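You operate a simulated robot arm through the tools that you are given. There is no shell and no other tool.

You run a simulated robot arm. Do the job below in one go: nothing can be reset, and whatever is moved stays where it is left.

JOB
Cure the lamp base in the jig and test it.
Fine: lock the clamp and switch on first; wait for CURED before the test; one press of each key; then switch off and open the clamp.

It is judged by the outcome, as a careful person would: the job done as asked, and still so three seconds after it is handed in. It fails if anything else is knocked over, pushed out of place, dropped, spilled or broken.

ROBOT AND FRAMES
A 7-joint arm with a fingered hand, fixed in place. Base frame: the origin is on the floor under the middle of its stand, x ahead of it, y to its left, z up. Readings come in mm, degrees, newtons and seconds.
It reaches about 1023 mm from its shoulder. Its first joint turns from -166.0 to 166.0 degrees. Payload 4 kg.
Tool frame: the origin (TCP) lies between the finger pads and is the grasp point; the fingertips stand 30 mm ahead of it; z points along the fingers, y is the line along which they close. The gripper opens to 104 mm; its body begins 35 mm behind the TCP. The gripper is a hand of 4 fingers: y runs from the thumb to the fingers, the wrist lies at [-15, -113, -190] in the tool frame, and closing takes about 1.5 s.
Orientation is told as [roll, pitch, yaw] about the base's x, y, z axes, in that order, counted from this pose: with the fingers straight down and the wrist toward the robot, the tool's x, y and z point along [0, 1, 0], [1, 0, 0] and [0, 0, -1] of the base frame.

CONTROLS
- The arm moves only by the tool send_rows. Its argument "commands" is text: rows parted by semicolons, each of 7 numbers parted by spaces: the opening, from 0 (shut) to 1 (fully open), then the shift along the base's x, y, z in units of 40 mm (1.0 is 40 mm), then the turn, a rotation vector about the base's x, y, z in units of 6 degrees (1.0 is 6 degrees). In form: gripper x y z wx wy wz; .... A call has 1 to 20 rows; each row shifts and turns the commanded pose from where the row before left it. A call with a number of a shift or a turn outside -1 to 1 is refused whole. Each row takes 0.2 s and may step no farther than 50 mm and 8.6 degrees from the row before; otherwise, or with a gripper value out of range, the whole call is refused. Where a pose cannot be reached the arm comes as near as it can. A force on the tool above 40 N (or 10 N above the force at the start of the call, whichever is more), or a blocked arm, ends the call early, and 0.2 s more pass. Each finger travels about 153 mm/s and halts on what it meets, pressing with about 27 N; the grip force reading is that of the motor and also rises with nothing between the fingers. The clock runs only during rows and for 0.2 s after the last one: add rows that do not move to give the fingers time. It gives the time, the measured TCP pose, the force on the tool (base axes), the opening and the grip force at its end, in the units of the frame above (readings bear some noise), with the torque about the TCP (base axes, N m) and any sound that the robot's microphone picked up.
- Cameras (640 x 400 px; columns grow to the right, rows downward): "scene" is fixed at [395.9, 486.2, 1617.5]; the picture's right is [-0.96, -0.29, 0.00], its down [-0.20, 0.64, -0.74] and it looks along [0.22, -0.71, -0.67] (base axes); focal length 373 px, centre (320, 200). "wrist" rides on the gripper at [61, -92, -130] in the tool frame; the picture's right is [-0.81, 0.27, -0.52], its down [-0.53, -0.71, 0.46] and it looks along [-0.24, 0.64, 0.72] (tool axes); focal length 275 px, centre (320, 200). There is no depth. A picture from a camera that has moved, and an enlarged one, comes with that camera's place and axes in the base frame and with its lens. The place of the scene camera against the robot may be out by one fixed shift of up to 18 mm in any direction.
- capture(camera): a new picture of that camera. No time passes.
- preshape(shape): the hand has 4 fingers and takes this shape, open, in about a second: jaw (thumb against the fingers, like two jaws); tri (thumb and two fingers); tip (a fingertip pinch); poke (one finger out to press); point (the index stretched); flat (the hand flat); cup (the hand cupped); fist (a fist). The gripper value then closes the fingers along that shape, each until it touches; the sizes above hold for jaw. It gives what a move gives, with no picture.
- inspect(camera, box): a new picture of the part [left, top, right, bottom] of that camera's present view, enlarged. No time passes.
- finish_job(): hands the job in; it is judged then, once.

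Places have to be worked out from the pictures, the camera data and where the tool is seen. Open the gripper and draw the arm clear of the work before you hand the job in, unless the task says otherwise.

The tools are called after "Request:" as name(argument=value, ...) on one line, values as JSON. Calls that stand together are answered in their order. send_rows: Moves the arm, as the interface text tells. Its arguments: {"type":"object","properties":{"commands":{"type":"string"}},"required":["commands"]} The other tools are called the same way: preshape (shape) gives the hand a shape; capture (camera) takes a picture; inspect (camera, box) takes an enlarged picture of a part of a camera's view; finish_job () hands the job in.

At the start:

```text
t: 0.0
eef_pos: [508.8, -157.8, 1228.4]
ee_rot: [0.0, 0.1, 0.0]
force: [-0.1, -0.2, -0.1]
torque: [0.01, -0.01, 0.02]
gripper_width: 103.6
grasp_force: 0.1
shape: jaw
```

scene: 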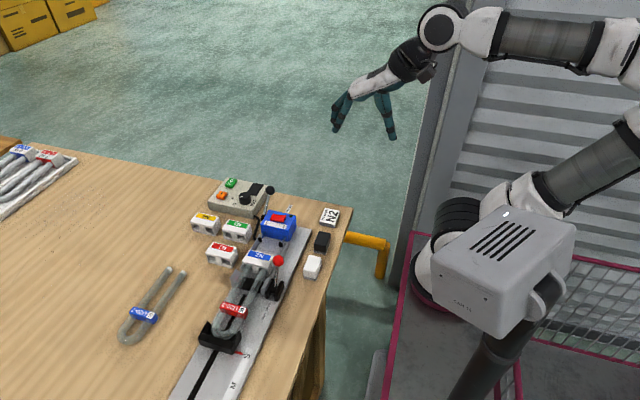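
wrist: 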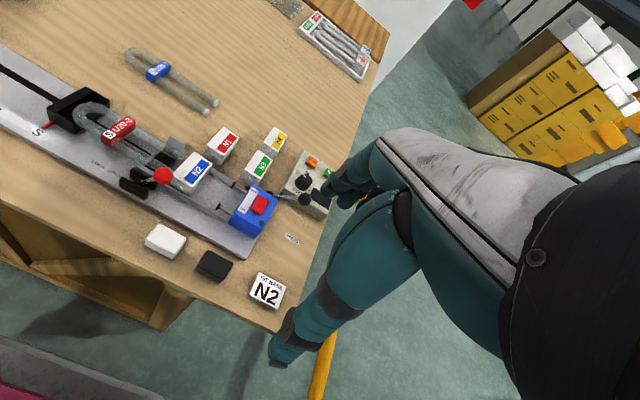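

I'll look closer at the bench before moving anything: the jig, the clamp, the switch box and the keys.

Request:
inspect(camera="scene", box=[180, 160, 360, 272])

Request:
inspect(camera="scene", box=[160, 240, 360, 365])

Request:
inspect(camera="wrist", box=[200, 110, 360, 210])

Request:
inspect(camera="wrist", box=[40, 70, 240, 195])

Request:
inspect(camera="wrist", box=[130, 200, 320, 320])

```text
3.56 times, centred on (270, 216) of scene
camera zoom: at [395.9, 486.2, 1617.5], right [-0.96, -0.29, 0.0], down [-0.2, 0.64, -0.74], along [0.22, -0.71, -0.67], focal length 1326 px, centre (498, 143)
```

zoom: 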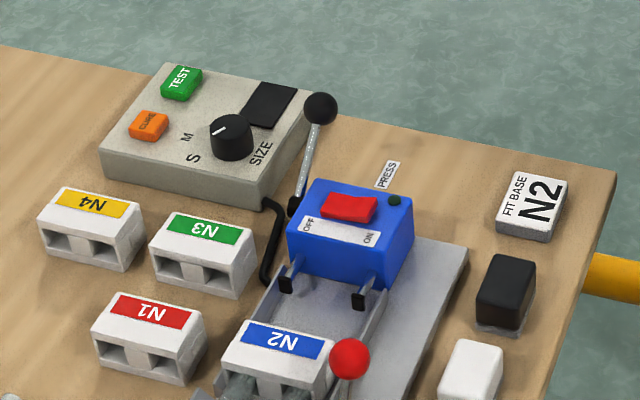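

```text
3.20 times, centred on (260, 302) of scene
camera zoom: at [395.9, 486.2, 1617.5], right [-0.96, -0.29, 0.0], down [-0.2, 0.64, -0.74], along [0.22, -0.71, -0.67], focal length 1193 px, centre (512, -128)
```

zoom: 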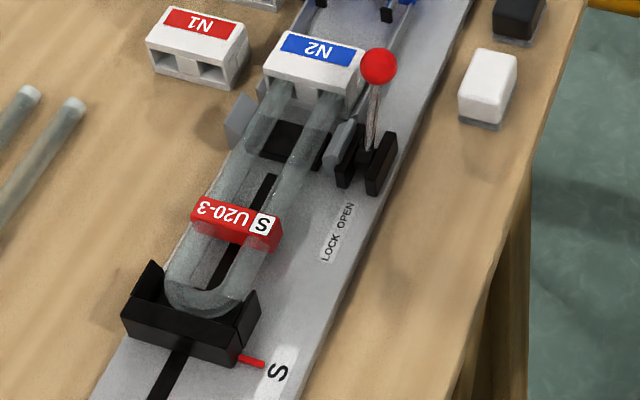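

```text
4.00 times, centred on (280, 160) of wrist
camera zoom: at [417.7, -97.7, 1358.0], right [0.27, -0.81, 0.52], down [-0.71, -0.53, -0.46], along [0.64, -0.24, -0.72], focal length 1101 px, centre (480, 360)
```

zoom: 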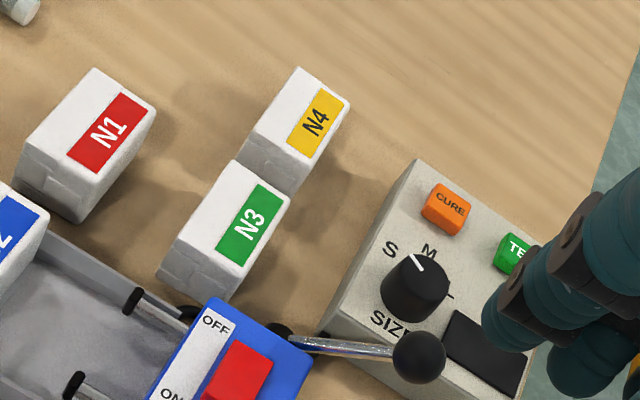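

```text
3.20 times, centred on (140, 132) of wrist
camera zoom: at [417.7, -97.7, 1358.0], right [0.27, -0.81, 0.52], down [-0.71, -0.53, -0.46], along [0.64, -0.24, -0.72], focal length 881 px, centre (896, 416)
```

zoom: 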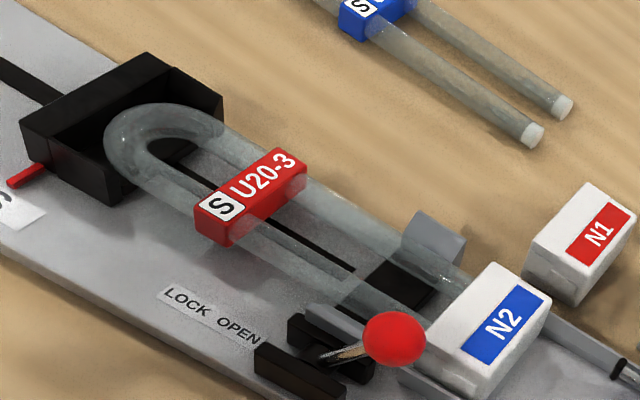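

```text
3.33 times, centred on (225, 260) of wrist
camera zoom: at [417.7, -97.7, 1358.0], right [0.27, -0.81, 0.52], down [-0.71, -0.53, -0.46], along [0.64, -0.24, -0.72], focal length 918 px, centre (637, 0)
```

zoom: 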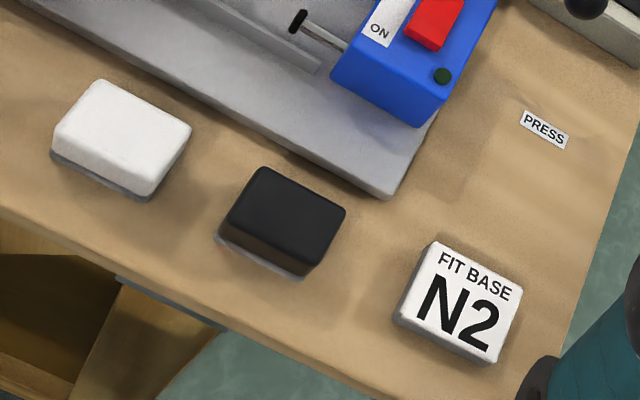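

The dial and key markings are too small to read from here. I place the switch near (703,-136,930), the red clamp ball near (640,12,964) and the panel near (860,-210,925). I'll set the pressing shape high above the bench, then move closer to look.

Request:
preshape(shape="poke")

Request:
send_rows(commands="1 0.7 -0.5 -0.35 0 0 0;1 0.7 -0.5 -0.35 0 0 0;1 0.7 -0.5 -0.35 0 0 0;1 0.7 -0.5 -0.35 0 0 0;1 0.7 -0.5 -0.35 0 0 0;1 0 0 0 0 0 0")

Request:
capture(camera="wrist")

Request:
capture(camera="scene")

```text
t: 0.9
eef_pos: [508.1, -159.2, 1227.5]
ee_rot: [-0.1, 0.0, 0.0]
force: [-0.9, 0.8, -0.1]
torque: [0.01, -0.03, 0.03]
gripper_width: 0.0
grasp_force: 0.0
shape: poke
```

```text
t: 2.3
eef_pos: [649.1, -259.9, 1158.0]
ee_rot: [0.1, 0.0, -0.1]
force: [0.5, 0.2, 0.3]
torque: [-0.02, 0.01, -0.04]
gripper_width: 0.0
grasp_force: 0.1
shape: poke
```

```text
taken
camera wrist: at [558.8, -198.9, 1288.3], right [0.27, -0.81, 0.52], down [-0.71, -0.53, -0.46], along [0.64, -0.24, -0.72], focal length 275 px, centre (320, 200)
```

wrist: 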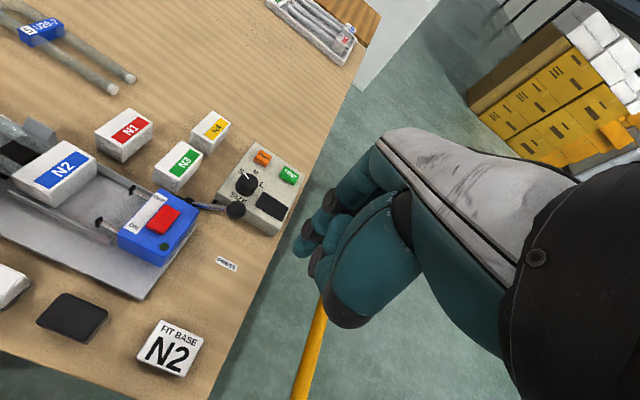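

```text
taken
```

scene: 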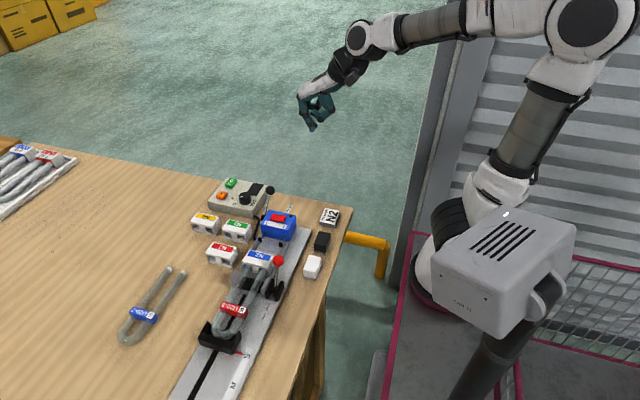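

Now the panel is in clear view, so I'll zoom in on the dial, the keys, the rocker and the shape of the poke hand.

Request:
inspect(camera="wrist", box=[205, 130, 317, 200])

Request:
inspect(camera="wrist", box=[100, 180, 212, 250])

Request:
inspect(camera="wrist", box=[200, 170, 312, 240])

Request:
inspect(camera="scene", box=[270, 60, 366, 140])

Request:
inspect(camera="wrist", box=[280, 160, 440, 340])

```text
5.71 times, centred on (261, 165) of wrist
camera zoom: at [558.8, -198.9, 1288.3], right [0.27, -0.81, 0.52], down [-0.71, -0.53, -0.46], along [0.64, -0.24, -0.72], focal length 1573 px, centre (657, 400)
```

zoom: 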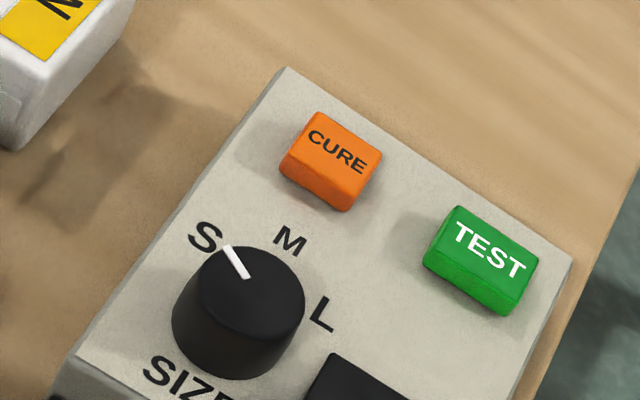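

```text
5.71 times, centred on (156, 215) of wrist
camera zoom: at [558.8, -198.9, 1288.3], right [0.27, -0.81, 0.52], down [-0.71, -0.53, -0.46], along [0.64, -0.24, -0.72], focal length 1573 px, centre (1257, 114)
```

zoom: 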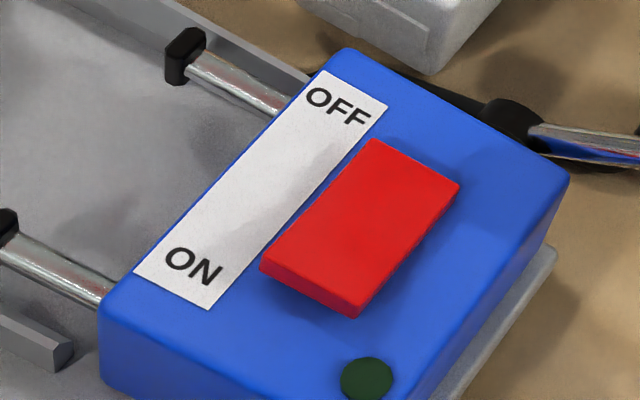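

```text
5.71 times, centred on (256, 205) of wrist
camera zoom: at [558.8, -198.9, 1288.3], right [0.27, -0.81, 0.52], down [-0.71, -0.53, -0.46], along [0.64, -0.24, -0.72], focal length 1573 px, centre (686, 171)
```

zoom: 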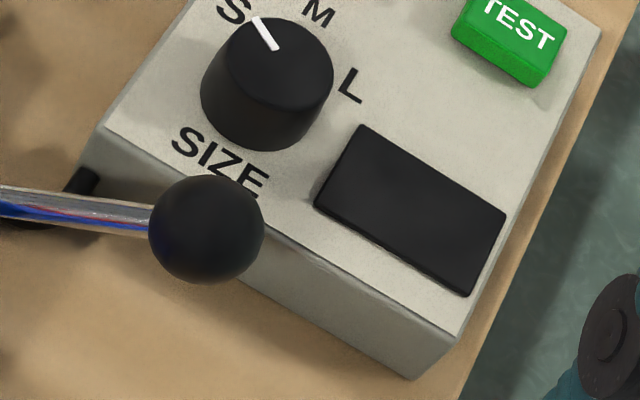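

```text
5.00 times, centred on (318, 100) of scene
camera zoom: at [395.9, 486.2, 1617.5], right [-0.96, -0.29, 0.0], down [-0.2, 0.64, -0.74], along [0.22, -0.71, -0.67], focal length 1865 px, centre (330, 700)
```

zoom: 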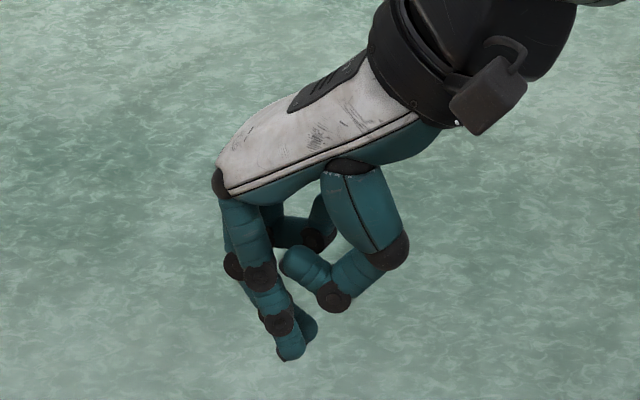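

```text
2.22 times, centred on (360, 250) of wrist
camera zoom: at [558.8, -198.9, 1288.3], right [0.27, -0.81, 0.52], down [-0.71, -0.53, -0.46], along [0.64, -0.24, -0.72], focal length 612 px, centre (231, 89)
```

zoom: 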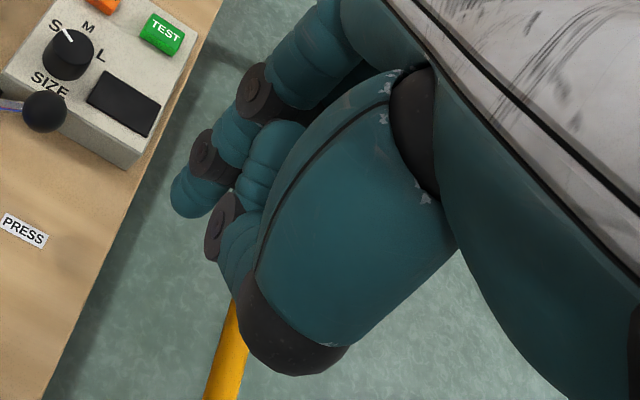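

The dial's white line points at S, which matches the tube's S mark, so the dial needs no change. The rocker is pressed down on its OFF side. Next I'll look at the clamp lever from closer up.

Request:
send_rows(commands="1 -0.35 0.847 -0.279 0 0 0;1 -0.35 0.847 -0.279 0 0 0;1 -0.35 0.847 -0.279 0 0 0;1 -0.35 0.847 -0.279 0 0 0;1 -0.35 0.847 -0.279 0 0 0;1 -0.35 0.847 -0.279 0 0 0;1 -0.35 0.847 -0.279 0 0 0;1 0 0 0 0 0 0")

Request:
capture(camera="wrist")

Request:
inspect(camera="wrist", box=[100, 120, 292, 240])

Request:
inspect(camera="scene", box=[220, 240, 316, 300])

```text
t: 4.1
eef_pos: [559.6, -16.0, 1094.7]
ee_rot: [0.0, 0.1, -0.1]
force: [0.0, -0.7, -0.2]
torque: [0.03, -0.02, 0.06]
gripper_width: 0.0
grasp_force: 0.1
shape: poke
out of reach, approached as far as the arm can: row 6, 7
```

```text
taken
camera wrist: at [469.9, 44.2, 1223.8], right [0.28, -0.81, 0.52], down [-0.71, -0.53, -0.45], along [0.64, -0.24, -0.73], focal length 275 px, centre (320, 200)
```

wrist: 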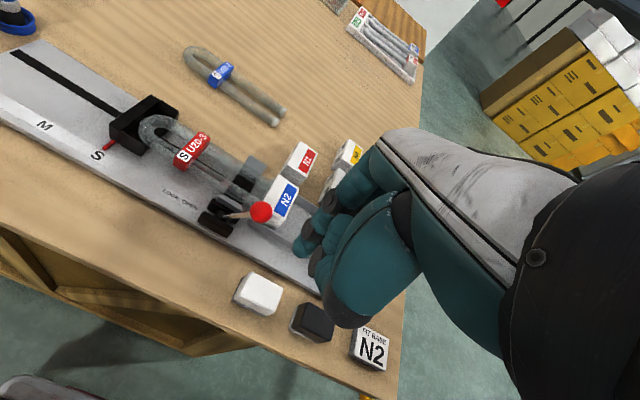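

```text
3.33 times, centred on (196, 180) of wrist
camera zoom: at [469.9, 44.2, 1223.8], right [0.28, -0.81, 0.52], down [-0.71, -0.53, -0.45], along [0.64, -0.24, -0.73], focal length 918 px, centre (733, 267)
```

zoom: 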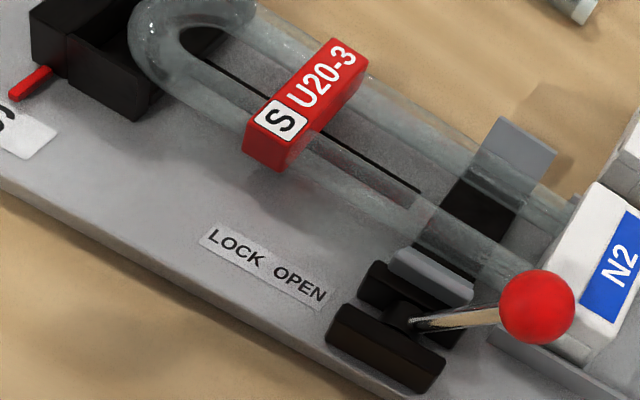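

```text
6.67 times, centred on (268, 270) of scene
camera zoom: at [395.9, 486.2, 1617.5], right [-0.96, -0.29, 0.0], down [-0.2, 0.64, -0.74], along [0.22, -0.71, -0.67], focal length 2486 px, centre (667, -267)
```

zoom: 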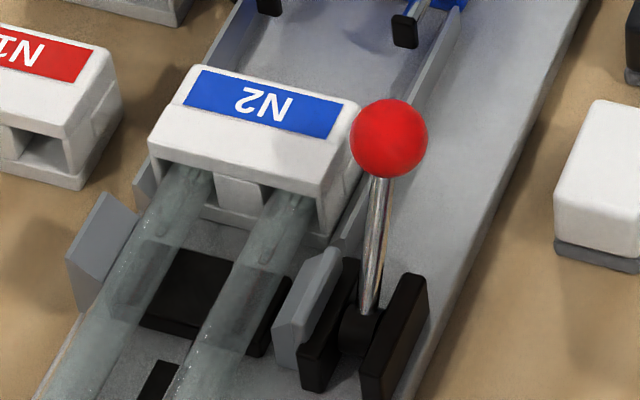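

The lever's pivot is near (645,50,895). Its red ball is near (647,15,949), leaning to the OPEN side, so LOCK is toward +y. Checking against several wrist views, the scene camera is about 14 mm off in y. I'll bring the poke finger to the -y side of the ball, staying above it for now.

Request:
send_rows(commands="1 0.75 -0.2 0 0 0 0;1 0.75 -0.2 -0.3 0 0 0;1 0.75 -0.2 -0.3 0 0 0;1 0 0 0 0 0 0")

Request:
capture(camera="wrist")

Request:
inspect(camera="scene", box=[220, 150, 380, 290])

```text
t: 5.1
eef_pos: [649.9, -40.9, 1069.3]
ee_rot: [0.0, 0.1, 0.0]
force: [-0.3, -0.1, 0.9]
torque: [0.03, 0.01, 0.0]
gripper_width: 0.2
grasp_force: 0.0
shape: poke
```

```text
taken
camera wrist: at [560.1, 18.6, 1199.0], right [0.27, -0.81, 0.52], down [-0.71, -0.53, -0.46], along [0.64, -0.24, -0.72], focal length 275 px, centre (320, 200)
```

wrist: 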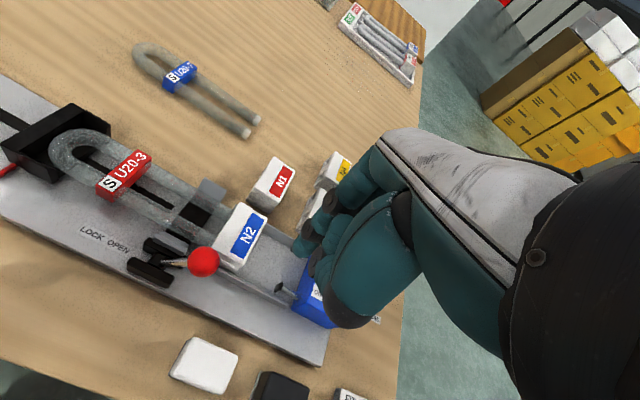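

```text
2.86 times, centred on (300, 220) of scene
camera zoom: at [395.9, 486.2, 1617.5], right [-0.96, -0.29, 0.0], down [-0.2, 0.64, -0.74], along [0.22, -0.71, -0.67], focal length 1066 px, centre (377, 143)
```

zoom: 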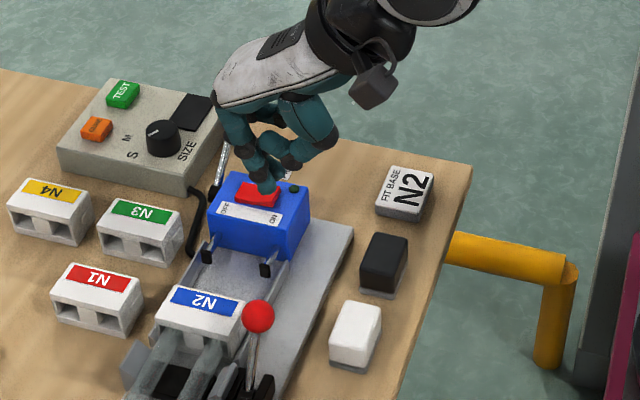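

The new wrist view puts the ball at (647,15,949) again, and the fingertip sits about (+3,+7,-30) from the TCP. I'll descend on the -y side of the ball and check before pushing.

Request:
send_rows(commands="1 -0.05 0 -0.82 0 0 0;1 -0.05 0 -0.82 0 0 0;1 -0.05 0 -0.82 0 0 0;1 0 0 0 0 0 0")

Request:
capture(camera="wrist")

Request:
inspect(camera="scene", box=[220, 190, 332, 290])

```text
t: 6.1
eef_pos: [657.4, -39.2, 982.2]
ee_rot: [-0.1, 0.2, 0.1]
force: [0.7, -1.3, -0.2]
torque: [0.05, -0.01, 0.0]
gripper_width: 0.0
grasp_force: 0.2
shape: poke
out of reach, approached as far as the arm can: row 3
```

```text
taken
camera wrist: at [568.1, 21.7, 1112.3], right [0.28, -0.81, 0.52], down [-0.71, -0.54, -0.45], along [0.64, -0.24, -0.73], focal length 275 px, centre (320, 200)
```

wrist: 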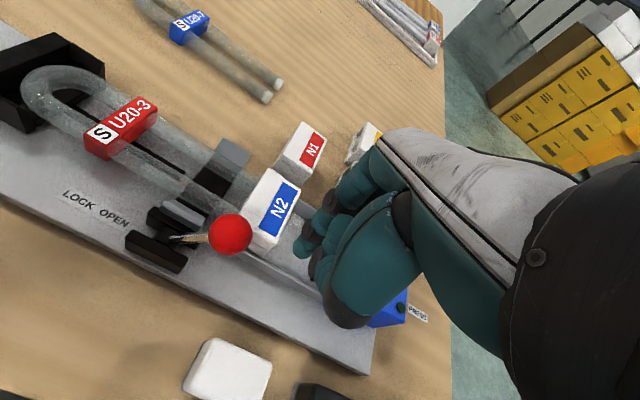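

```text
4.00 times, centred on (276, 240) of scene
camera zoom: at [395.9, 486.2, 1617.5], right [-0.96, -0.29, 0.0], down [-0.2, 0.64, -0.74], along [0.22, -0.71, -0.67], focal length 1492 px, centre (496, 40)
```

zoom: 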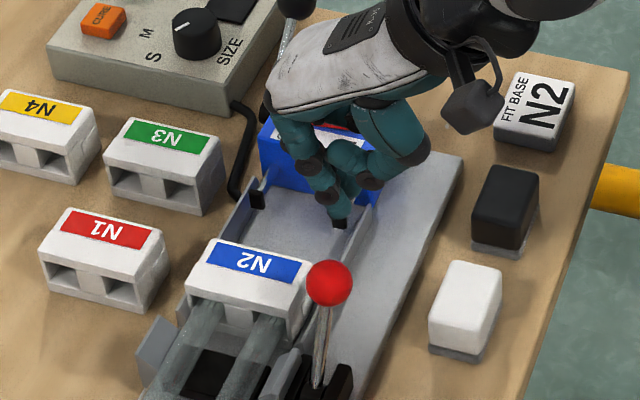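

The hand can't reach the ball with its wrist on the robot's side, because the arm is folded to its limit there. I'll lift clear and turn the hand about 90° in yaw, which puts the wrist on the -y side and leaves the back of the finger facing +y.

Request:
send_rows(commands="1 0.3 0 0.9 0 0 0;1 0.3 -0.2 0.9 0 0 0;1 0 -0.2 0.9 0 0 0;1 0 0 0.5 0 0 1;1 0 0 0 0 0 1;1 0 0 0 0 0 1;1 0 0 0 0 0 1;1 0 0 0 0 0 1;1 0 0 0 0 0 0")

```text
t: 8.1
eef_pos: [680.8, -55.2, 1109.7]
ee_rot: [0.0, 0.0, 30.0]
force: [0.1, -0.2, 0.0]
torque: [0.01, 0.01, 0.0]
gripper_width: 0.0
grasp_force: 0.0
shape: poke
```

The yaw goes the right way and the hand is clear of everything. I'll finish the turn to 90°.

Request:
send_rows(commands="1 0 0 0 0 0 1;1 0 0 0 0 0 1;1 0 0 0 0 0 1;1 0 0 0 0 0 1;1 0 0 0 0 0 1;1 0 0 0 0 0 1;1 0 0 0 0 0 1;1 0 0 0 0 0 1;1 0 0 0 0 0 1;1 0 0 0 0 0 1;1 0 0 0 0 0 0")

Request:
capture(camera="wrist")

Request:
capture(camera="scene")

```text
t: 10.5
eef_pos: [681.7, -55.6, 1110.4]
ee_rot: [0.1, 0.1, 90.2]
force: [0.2, 0.5, -0.2]
torque: [0.0, -0.02, 0.02]
gripper_width: 0.2
grasp_force: 0.0
shape: poke
```

```text
taken
camera wrist: at [621.2, -148.1, 1240.3], right [0.81, 0.28, 0.52], down [0.53, -0.71, -0.46], along [0.24, 0.64, -0.72], focal length 275 px, centre (320, 200)
```

wrist: 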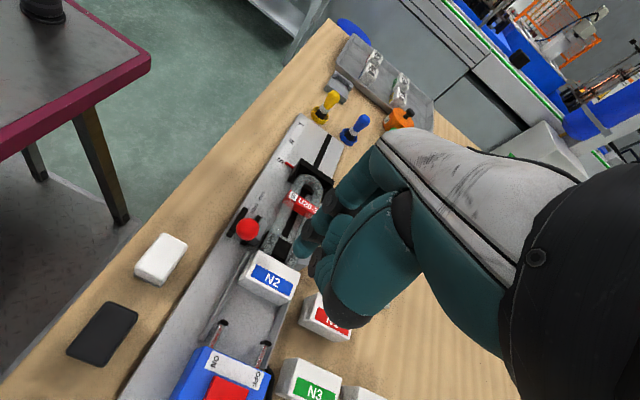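

```text
taken
```

scene: 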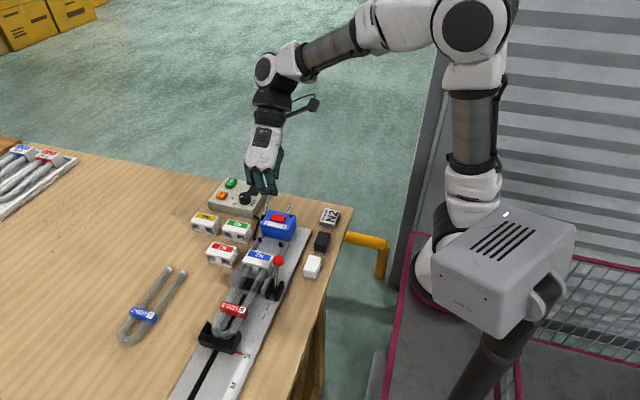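

Turned cleanly. The ball should be at about (647,13,949), so I'll lower the finger behind it on the -y side, with the tip near (647,-32,942).

Request:
send_rows(commands="1 -0.173 0.129 -0.86 0 0 0;1 -0.173 0.129 -0.86 0 0 0;1 -0.173 0.129 -0.86 0 0 0;1 -0.173 0.129 -0.86 0 0 0;1 0 0 0 0 0 0")

Request:
capture(camera="wrist")

Request:
inspect(camera="scene", box=[210, 190, 338, 290])

```text
t: 11.7
eef_pos: [653.3, -34.9, 973.0]
ee_rot: [0.0, -0.1, 90.0]
force: [0.6, 1.3, -0.2]
torque: [0.02, 0.02, -0.01]
gripper_width: 0.3
grasp_force: 0.1
shape: poke
```

```text
taken
camera wrist: at [593.5, -126.9, 1102.1], right [0.81, 0.27, 0.52], down [0.53, -0.71, -0.46], along [0.24, 0.64, -0.72], focal length 275 px, centre (320, 200)
```

wrist: 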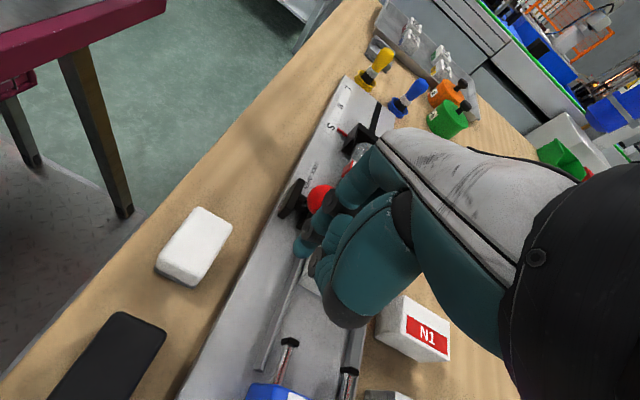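

```text
4.00 times, centred on (274, 240) of scene
camera zoom: at [395.9, 486.2, 1617.5], right [-0.96, -0.29, 0.0], down [-0.2, 0.64, -0.74], along [0.22, -0.71, -0.67], focal length 1492 px, centre (504, 40)
```

zoom: 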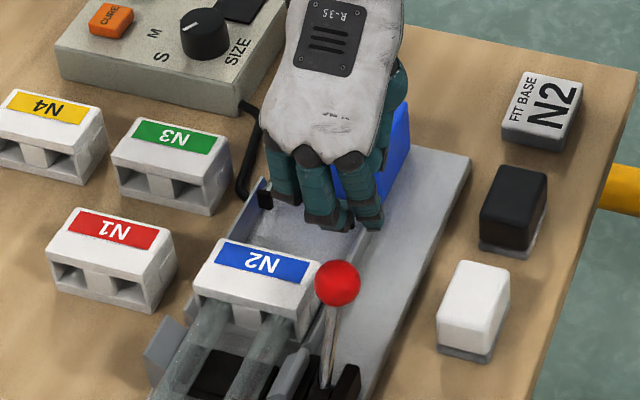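

The extended finger is in line with the ball, at x about 644 against 647, and is still short of it. I'll start pushing it toward LOCK in small steps, watching the force.

Request:
send_rows(commands="1 0.04 0.4 0 0 0 0;1 0.04 0.4 0 0 0 0;1 0 0.4 0 0 0 0;1 0 0.4 0.05 0 0 0;1 0 0 0 0 0 0")

Request:
capture(camera="wrist")

Request:
inspect(camera="scene", box=[210, 200, 338, 300])

```text
t: 12.9
eef_pos: [658.2, 29.5, 975.0]
ee_rot: [0.0, 0.0, 90.0]
force: [1.0, -0.6, 0.1]
torque: [0.0, -0.02, 0.0]
gripper_width: 0.0
grasp_force: 0.0
shape: poke
```

```text
taken
camera wrist: at [597.3, -63.1, 1105.0], right [0.81, 0.27, 0.52], down [0.53, -0.71, -0.46], along [0.24, 0.64, -0.72], focal length 275 px, centre (320, 200)
```

wrist: 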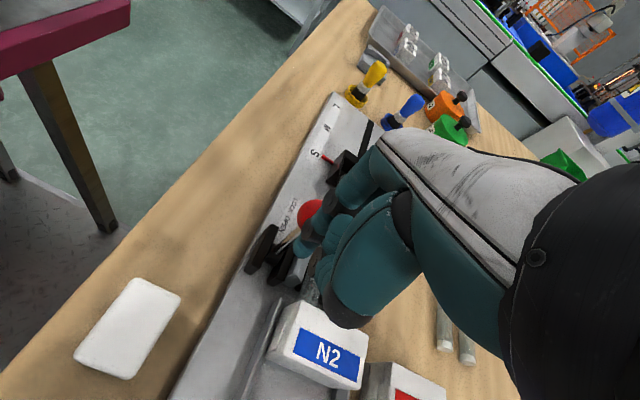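

```text
4.00 times, centred on (274, 250) of scene
camera zoom: at [395.9, 486.2, 1617.5], right [-0.96, -0.29, 0.0], down [-0.2, 0.64, -0.74], along [0.22, -0.71, -0.67], focal length 1492 px, centre (504, 0)
```

zoom: 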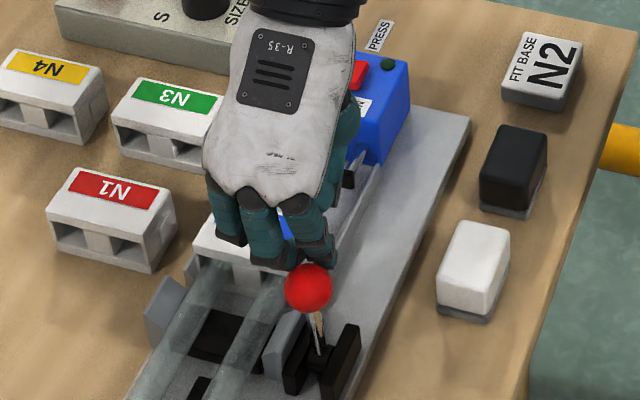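

The ball has moved over to upright, near y=54, with almost no force. I'll keep pushing toward LOCK, dropping slightly to follow the arc.

Request:
send_rows(commands="1 0 0.3 0 0 0 0;1 0 0.3 -0.05 0 0 0;1 0 0.3 -0.1 0 0 0;1 0 0 0 0 0 0")

Request:
capture(camera="wrist")

Request:
inspect(camera="scene", box=[210, 210, 338, 310])

```text
t: 13.9
eef_pos: [657.3, 65.2, 969.1]
ee_rot: [0.0, 0.1, 89.9]
force: [1.0, -4.0, 2.4]
torque: [-0.07, -0.02, 0.0]
gripper_width: 0.2
grasp_force: 0.1
shape: poke
```

```text
taken
camera wrist: at [596.9, -27.3, 1098.7], right [0.81, 0.27, 0.52], down [0.53, -0.71, -0.46], along [0.24, 0.64, -0.72], focal length 275 px, centre (320, 200)
```

wrist: 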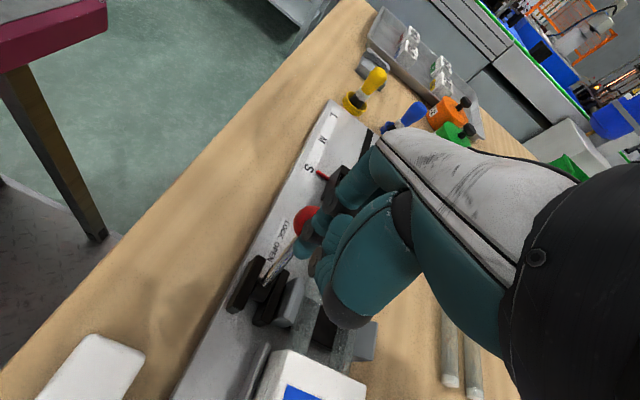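

```text
4.00 times, centred on (274, 260) of scene
camera zoom: at [395.9, 486.2, 1617.5], right [-0.96, -0.29, 0.0], down [-0.2, 0.64, -0.74], along [0.22, -0.71, -0.67], focal length 1492 px, centre (504, -40)
```

zoom: 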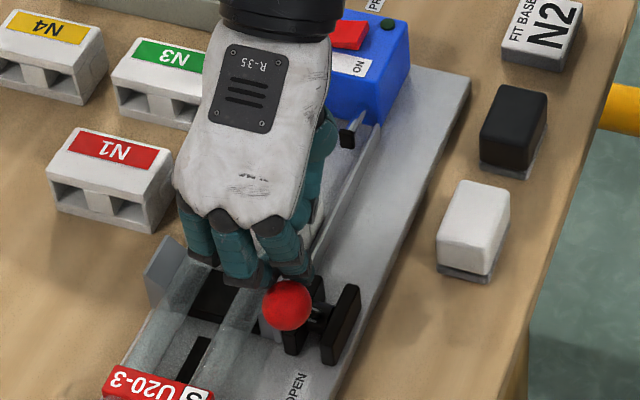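

Force is up to about 4 N with the ball near y=87, and there has been no click yet. I'll push on gently in small steps and lower the hand to follow the arc.

Request:
send_rows(commands="1 0 0.2 -0.1 0 0 0;1 0 0.2 -0.12 0 0 0;1 0 0 0 0 0 0")

Request:
inspect(camera="scene", box=[210, 210, 338, 310])

```text
t: 14.4
eef_pos: [658.6, 73.0, 963.6]
ee_rot: [-0.3, 0.1, 89.6]
force: [2.6, -12.6, 7.5]
torque: [-0.13, 0.01, 0.06]
gripper_width: 0.1
grasp_force: 0.1
shape: poke
stopped in row 2: the force on the tool passed its limit at 43 N (the readings are from after the stop); the commanded pose is now the measured one
```

```text
4.00 times, centred on (274, 260) of scene
camera zoom: at [395.9, 486.2, 1617.5], right [-0.96, -0.29, 0.0], down [-0.2, 0.64, -0.74], along [0.22, -0.71, -0.67], focal length 1492 px, centre (504, -40)
```

zoom: 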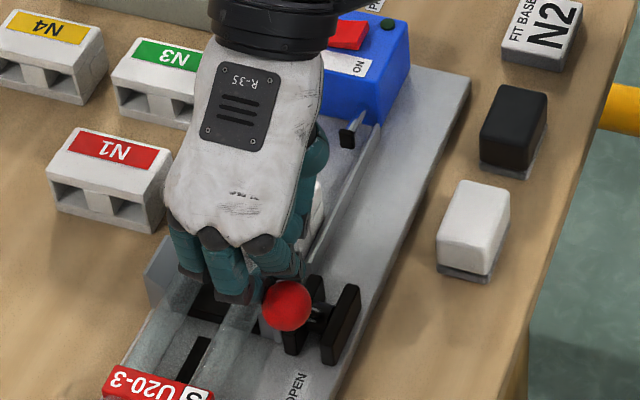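

The ball stayed put while the force rose to its limit, so the lever is at its end stop. I'll back off, lift, and check that it stays there and the pads have closed on the tube.

Request:
send_rows(commands="1 0 -0.3 0 0 0 0;1 0 -0.5 0.2 0 0 0;1 0 -0.6 0.6 0 0 0;1 0 -0.6 0.7 0 0 0;1 0 -0.6 0.7 0 0 0;1 0 0 0 0 0 0")

Request:
inspect(camera="scene", box=[210, 230, 306, 305])

Request:
capture(camera="wrist")

```text
t: 15.8
eef_pos: [658.5, -30.7, 1053.0]
ee_rot: [-0.1, 0.2, 89.8]
force: [-0.1, 0.2, -0.6]
torque: [-0.02, 0.01, 0.0]
gripper_width: 0.0
grasp_force: 0.0
shape: poke
```

```text
5.33 times, centred on (258, 268) of scene
camera zoom: at [395.9, 486.2, 1617.5], right [-0.96, -0.29, 0.0], down [-0.2, 0.64, -0.74], along [0.22, -0.71, -0.67], focal length 1989 px, centre (651, -160)
```

zoom: 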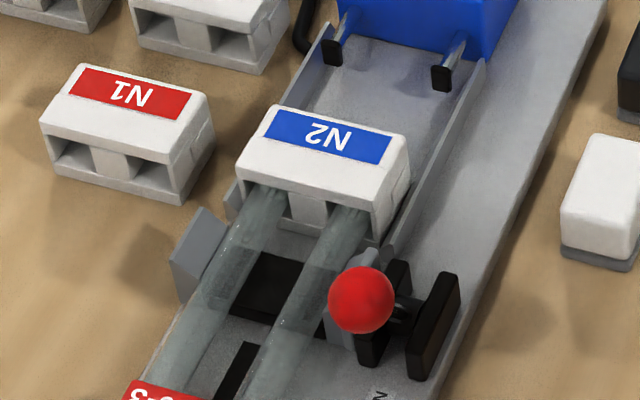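

```text
taken
camera wrist: at [597.9, -122.1, 1182.6], right [0.81, 0.27, 0.52], down [0.53, -0.72, -0.45], along [0.25, 0.64, -0.73], focal length 275 px, centre (320, 200)
```

wrist: 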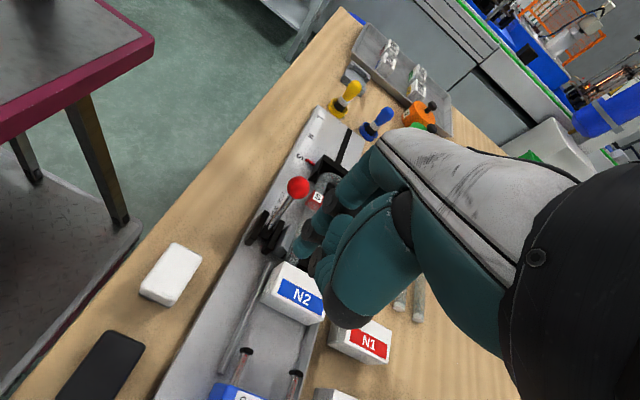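

The lever holds its position. I'll zoom in on the pads to confirm they grip the tube.

Request:
inspect(camera="wrist", box=[220, 160, 332, 270])

Request:
inspect(camera="scene", box=[232, 260, 296, 300])

```text
3.64 times, centred on (276, 215) of wrist
camera zoom: at [597.9, -122.1, 1182.6], right [0.81, 0.27, 0.52], down [0.53, -0.72, -0.45], along [0.25, 0.64, -0.73], focal length 1001 px, centre (480, 146)
```

zoom: 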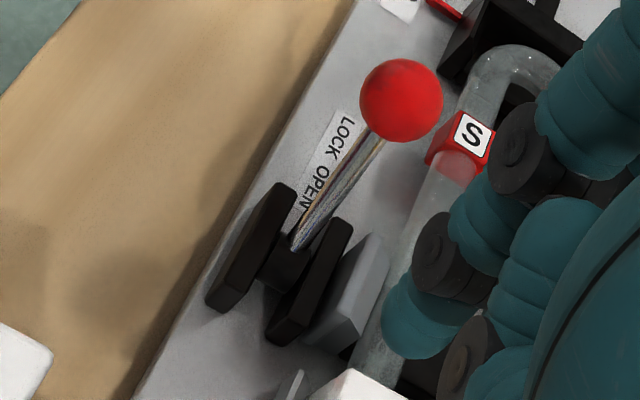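

```text
10.00 times, centred on (264, 280) of scene
camera zoom: at [395.9, 486.2, 1617.5], right [-0.96, -0.29, 0.0], down [-0.2, 0.64, -0.74], along [0.22, -0.71, -0.67], focal length 3729 px, centre (880, -600)
```

zoom: 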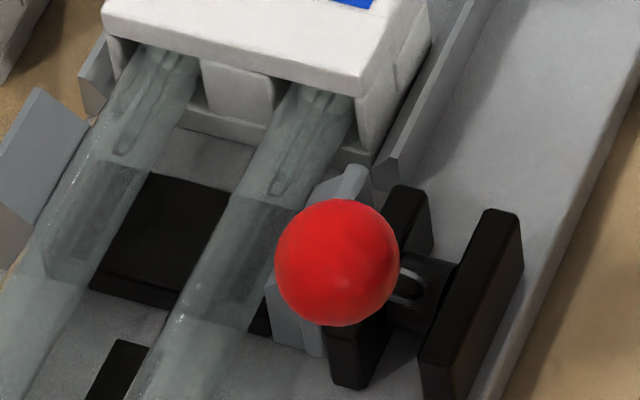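

The near pad has moved in against the tube and the lever sits on the LOCK side. Next is the switch: I'll turn the hand back to yaw 0 while moving high over the blue box, to about (692,-142,1090).

Request:
send_rows(commands="1 0 -0.1 0.9 0 0 0;1 0.06 -0.2 0 0 0 -1;1 0.06 -0.2 0 0 0 -1;1 0.06 -0.2 0 0 0 -1;1 0.06 -0.2 0 0 0 -1;1 0.06 -0.2 0 0 0 -1;1 0.06 -0.2 0 0 0 -1;1 0.06 -0.2 0 0 0 -1;1 0.06 -0.2 0 0 0 -1;1 0.06 -0.2 0 0 0 -1;1 0.06 -0.18 0 0 0 -1;1 0.06 -0.18 0 0 0 -1;1 0.06 -0.18 0 0 0 -1;1 0.06 -0.18 0 0 0 -1;1 0.06 -0.18 0 0 0 -1;1 0 0 0 0 0 -1;1 0 0 0 0 0 0")

Request:
capture(camera="wrist")

Request:
inspect(camera="scene", box=[200, 140, 328, 240])

```text
t: 19.4
eef_pos: [690.8, -142.4, 1088.2]
ee_rot: [-0.2, 0.2, -0.4]
force: [-0.8, 0.6, 0.7]
torque: [-0.01, -0.04, 0.02]
gripper_width: 0.1
grasp_force: 0.2
shape: poke
```

```text
taken
camera wrist: at [602.3, -80.7, 1217.1], right [0.27, -0.81, 0.52], down [-0.72, -0.53, -0.45], along [0.64, -0.25, -0.72], focal length 275 px, centre (320, 200)
```

wrist: 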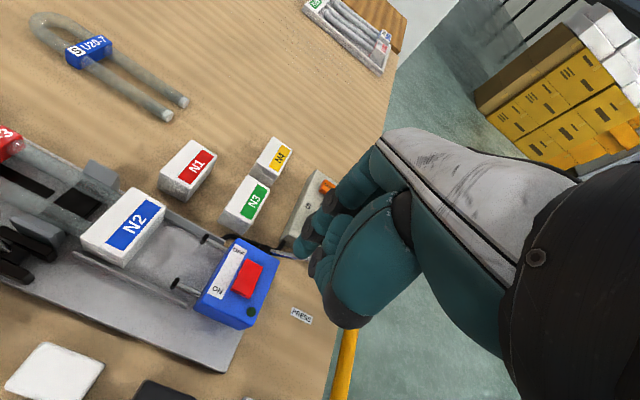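

```text
4.00 times, centred on (264, 190) of scene
camera zoom: at [395.9, 486.2, 1617.5], right [-0.96, -0.29, 0.0], down [-0.2, 0.64, -0.74], along [0.22, -0.71, -0.67], focal length 1492 px, centre (544, 240)
```

zoom: 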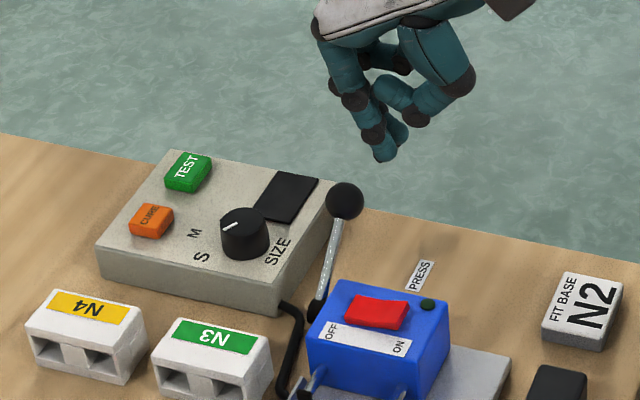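

The rocker centre comes out at (710,-137,922), as before. I'll zoom in to place its ON end exactly.

Request:
inspect(camera="wrist", box=[190, 230, 302, 330])

```text
4.00 times, centred on (246, 280) of wrist
camera zoom: at [602.3, -80.7, 1217.1], right [0.27, -0.81, 0.52], down [-0.72, -0.53, -0.45], along [0.64, -0.25, -0.72], focal length 1101 px, centre (616, -120)
```

zoom: 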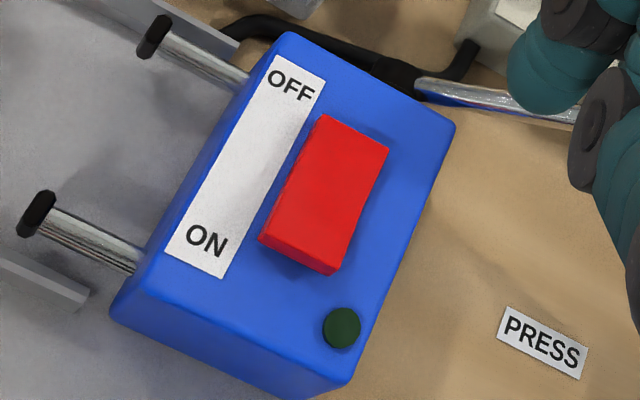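

The rocker runs from x=694 (ON, raised) to x=732 (OFF) at y=-136.5. I'll aim the fingertip at about (700,-136) and descend to just above it to check alignment.

Request:
send_rows(commands="1 0.05 0 -0.9 0 0 0;1 0.05 0 -0.9 0 0 0;1 0.05 0 -0.9 0 0 0;1 0 0 0 0 0 0")

Request:
inspect(camera="wrist", box=[230, 200, 342, 300])

Request:
inspect(camera="scene", box=[230, 180, 326, 255])

```text
t: 20.4
eef_pos: [698.0, -140.7, 978.6]
ee_rot: [-0.2, 0.2, -0.2]
force: [0.4, -0.3, -0.1]
torque: [0.0, -0.03, -0.01]
gripper_width: 0.2
grasp_force: 0.0
shape: poke
```

```text
4.00 times, centred on (286, 250) of wrist
camera zoom: at [607.8, -80.4, 1109.3], right [0.27, -0.81, 0.52], down [-0.72, -0.53, -0.45], along [0.64, -0.25, -0.73], focal length 1101 px, centre (456, 0)
```

zoom: 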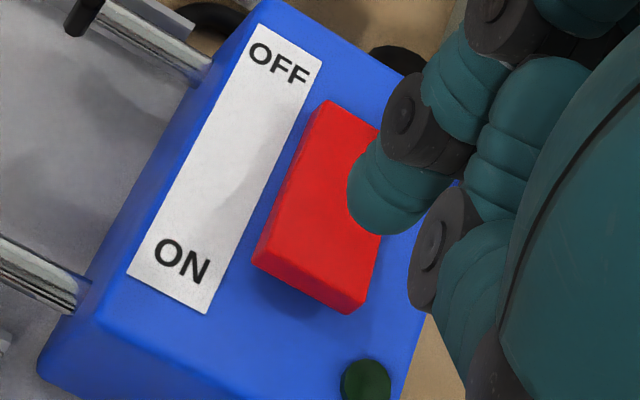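

```text
5.33 times, centred on (278, 218) of scene
camera zoom: at [395.9, 486.2, 1617.5], right [-0.96, -0.29, 0.0], down [-0.2, 0.64, -0.74], along [0.22, -0.71, -0.67], focal length 1989 px, centre (544, 107)
```

zoom: 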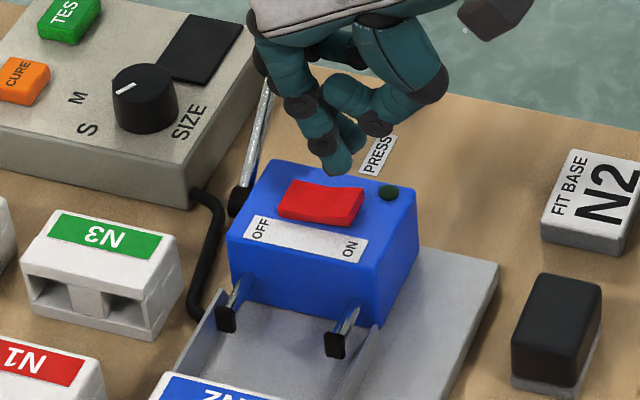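

Both views put the fingertip at about (700,-137), over the ON half. I'll shift it 3 mm further toward ON and press down in small steps.

Request:
send_rows(commands="1 -0.06 0 -0.15 0 0 0;1 0 0 -0.15 0 0 0;1 0 0 -0.15 0 0 0;1 0 0 -0.15 0 0 0;1 0 0 0 0 0 0")

Request:
inspect(camera="wrist", box=[230, 200, 342, 300])

```text
t: 21.6
eef_pos: [695.8, -141.5, 955.4]
ee_rot: [-0.3, 0.1, -0.3]
force: [0.3, 0.4, 0.3]
torque: [0.02, 0.0, 0.0]
gripper_width: 0.0
grasp_force: 0.1
shape: poke
```

```text
4.00 times, centred on (286, 250) of wrist
camera zoom: at [605.5, -80.1, 1085.4], right [0.27, -0.81, 0.52], down [-0.72, -0.53, -0.45], along [0.64, -0.25, -0.73], focal length 1101 px, centre (456, 0)
```

zoom: 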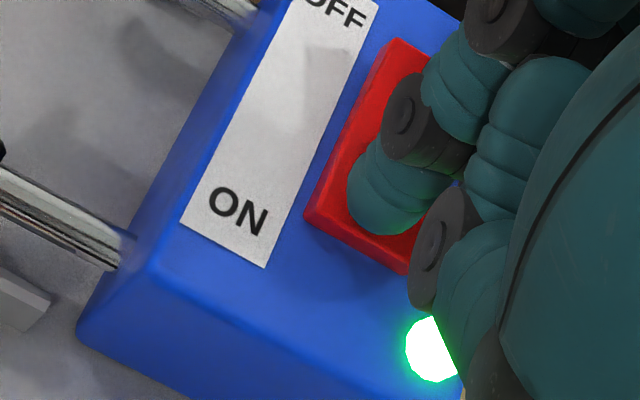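

The green light is on, so the switch is ON. I'll lift straight up and check.

Request:
send_rows(commands="1 0 0 0.3 0 0 0;1 0 0 0.8 0 0 0;1 0 0 0.8 0 0 0;1 0 0 0 0 0 0")

Request:
capture(camera="wrist")

Request:
inspect(camera="scene", box=[200, 170, 328, 270])

```text
t: 22.6
eef_pos: [695.4, -142.0, 1031.5]
ee_rot: [-0.2, 0.1, -0.4]
force: [0.3, -0.8, -0.4]
torque: [-0.03, 0.01, 0.0]
gripper_width: 0.0
grasp_force: 0.1
shape: poke
```

```text
taken
camera wrist: at [605.8, -80.5, 1161.7], right [0.27, -0.81, 0.52], down [-0.72, -0.53, -0.45], along [0.64, -0.25, -0.73], focal length 275 px, centre (320, 200)
```

wrist: 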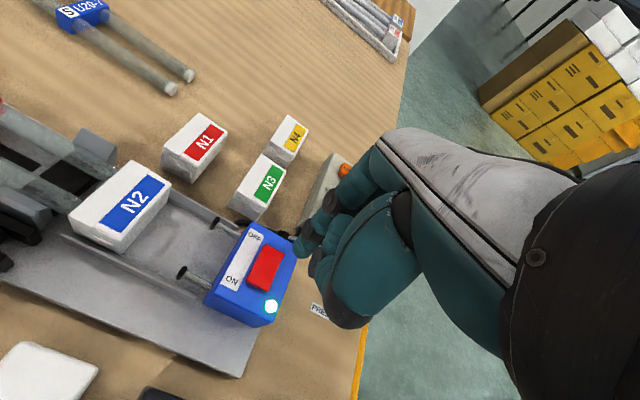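

```text
4.00 times, centred on (264, 220) of scene
camera zoom: at [395.9, 486.2, 1617.5], right [-0.96, -0.29, 0.0], down [-0.2, 0.64, -0.74], along [0.22, -0.71, -0.67], focal length 1492 px, centre (544, 120)
```

zoom: 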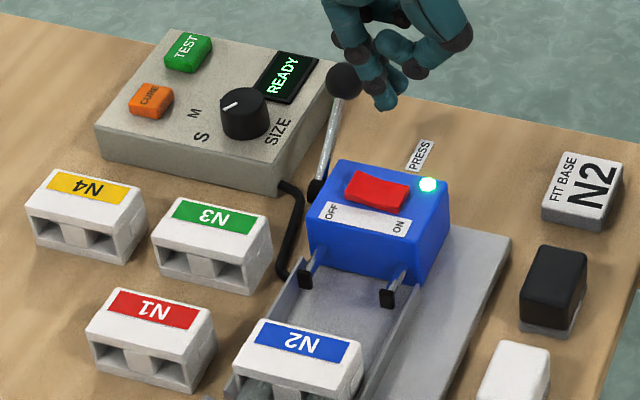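

The display now reads READY. I'll move high over the panel to just above the orange CURE key and check alignment before descending.

Request:
send_rows(commands="1 0.894 -0.237 0 0 0 0;1 0.894 -0.237 0 0 0 0;1 0.894 -0.237 0 0 0 0;1 0.894 -0.237 0 0 0 0;1 0.894 -0.237 0 0 0 0;1 0.894 -0.237 0 0 0 0;1 0 0 0 0 0 0")

Request:
capture(camera="wrist")

Request:
inspect(camera="scene", box=[190, 130, 318, 230])

```text
t: 24.2
eef_pos: [910.8, -200.0, 1030.6]
ee_rot: [-0.3, 0.1, -0.3]
force: [-0.2, 0.2, -0.4]
torque: [0.01, 0.01, -0.01]
gripper_width: 0.0
grasp_force: 0.0
shape: poke
```

```text
taken
camera wrist: at [821.6, -138.5, 1161.7], right [0.27, -0.81, 0.52], down [-0.72, -0.53, -0.45], along [0.64, -0.25, -0.73], focal length 275 px, centre (320, 200)
```

wrist: 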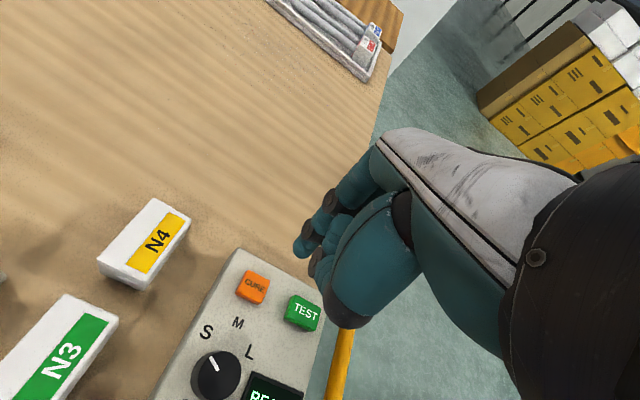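

```text
4.00 times, centred on (254, 180) of scene
camera zoom: at [395.9, 486.2, 1617.5], right [-0.96, -0.29, 0.0], down [-0.2, 0.64, -0.74], along [0.22, -0.71, -0.67], focal length 1492 px, centre (584, 280)
```

zoom: 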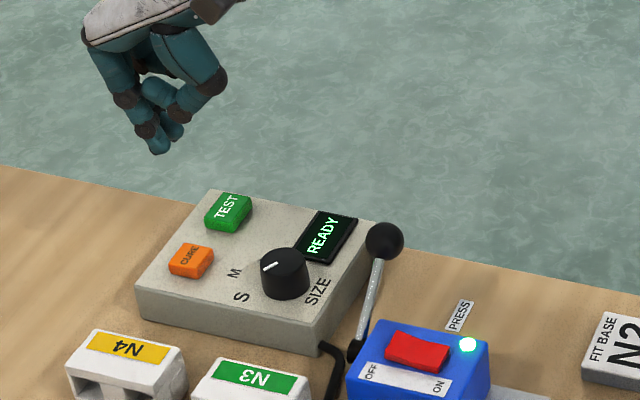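

CURE at (913,-196,902) fits the earlier estimate, and the fingertip is almost directly above it. I'll descend to about 18 mm above the key.

Request:
send_rows(commands="1 0 0 -0.9 0 0 0;1 0 0 -0.9 0 0 0;1 0 0 -0.15 0 0 0;1 0 0 0 0 0 0")

Request:
inspect(camera="wrist", box=[230, 200, 342, 300])

Request:
inspect(camera="scene", box=[200, 155, 296, 230])

```text
t: 25.2
eef_pos: [910.6, -198.6, 953.2]
ee_rot: [-0.2, 0.1, -0.3]
force: [0.2, 0.7, -0.1]
torque: [0.02, 0.01, 0.01]
gripper_width: 0.1
grasp_force: 0.0
shape: poke
```

```text
4.00 times, centred on (286, 250) of wrist
camera zoom: at [820.5, -138.0, 1082.4], right [0.27, -0.81, 0.52], down [-0.72, -0.53, -0.45], along [0.64, -0.25, -0.73], focal length 1101 px, centre (456, 0)
```

zoom: 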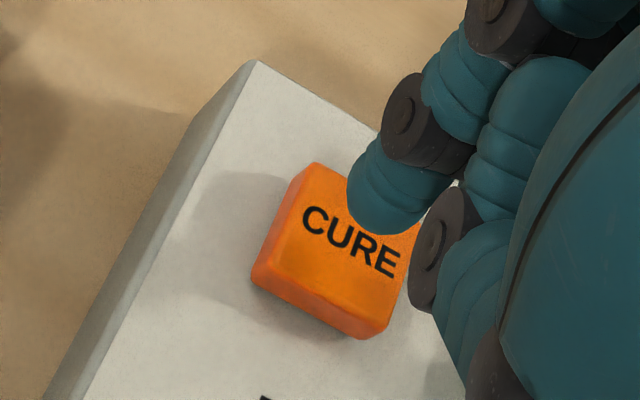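

```text
5.33 times, centred on (248, 192) of scene
camera zoom: at [395.9, 486.2, 1617.5], right [-0.96, -0.29, 0.0], down [-0.2, 0.64, -0.74], along [0.22, -0.71, -0.67], focal length 1989 px, centre (704, 240)
```

zoom: 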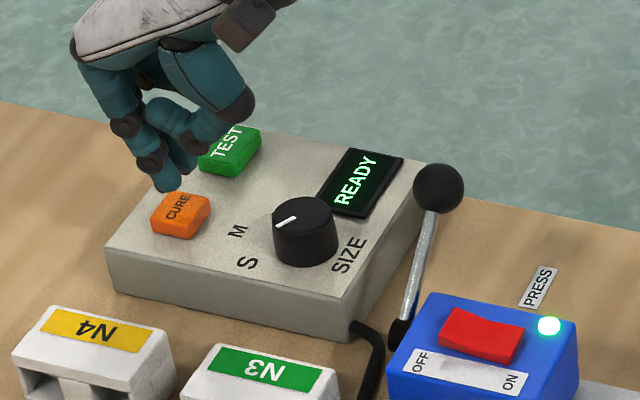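

The fingertip is centred over CURE, about 20 mm above it. I'll press down slowly in one continuous stroke, watching the force and the display.

Request:
send_rows(commands="1 0 0 -0.15 0 0 0;1 0 0 -0.15 0 0 0;1 0 0 -0.1 0 0 0;1 0 0 -0.1 0 0 0;1 0 0 0 0 0 0")

Request:
inspect(camera="scene", box=[200, 155, 296, 230])

```text
t: 26.4
eef_pos: [909.8, -199.2, 933.9]
ee_rot: [-0.3, 0.0, -0.2]
force: [0.8, -0.1, 2.0]
torque: [0.01, -0.02, 0.03]
gripper_width: 0.0
grasp_force: 0.1
shape: poke
heard: click
```

```text
5.33 times, centred on (248, 192) of scene
camera zoom: at [395.9, 486.2, 1617.5], right [-0.96, -0.29, 0.0], down [-0.2, 0.64, -0.74], along [0.22, -0.71, -0.67], focal length 1989 px, centre (704, 240)
```

zoom: 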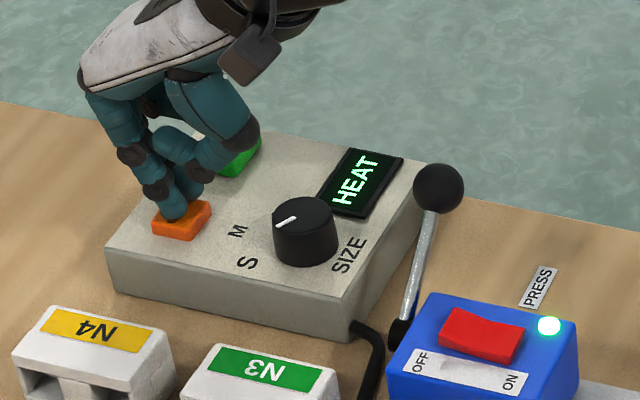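

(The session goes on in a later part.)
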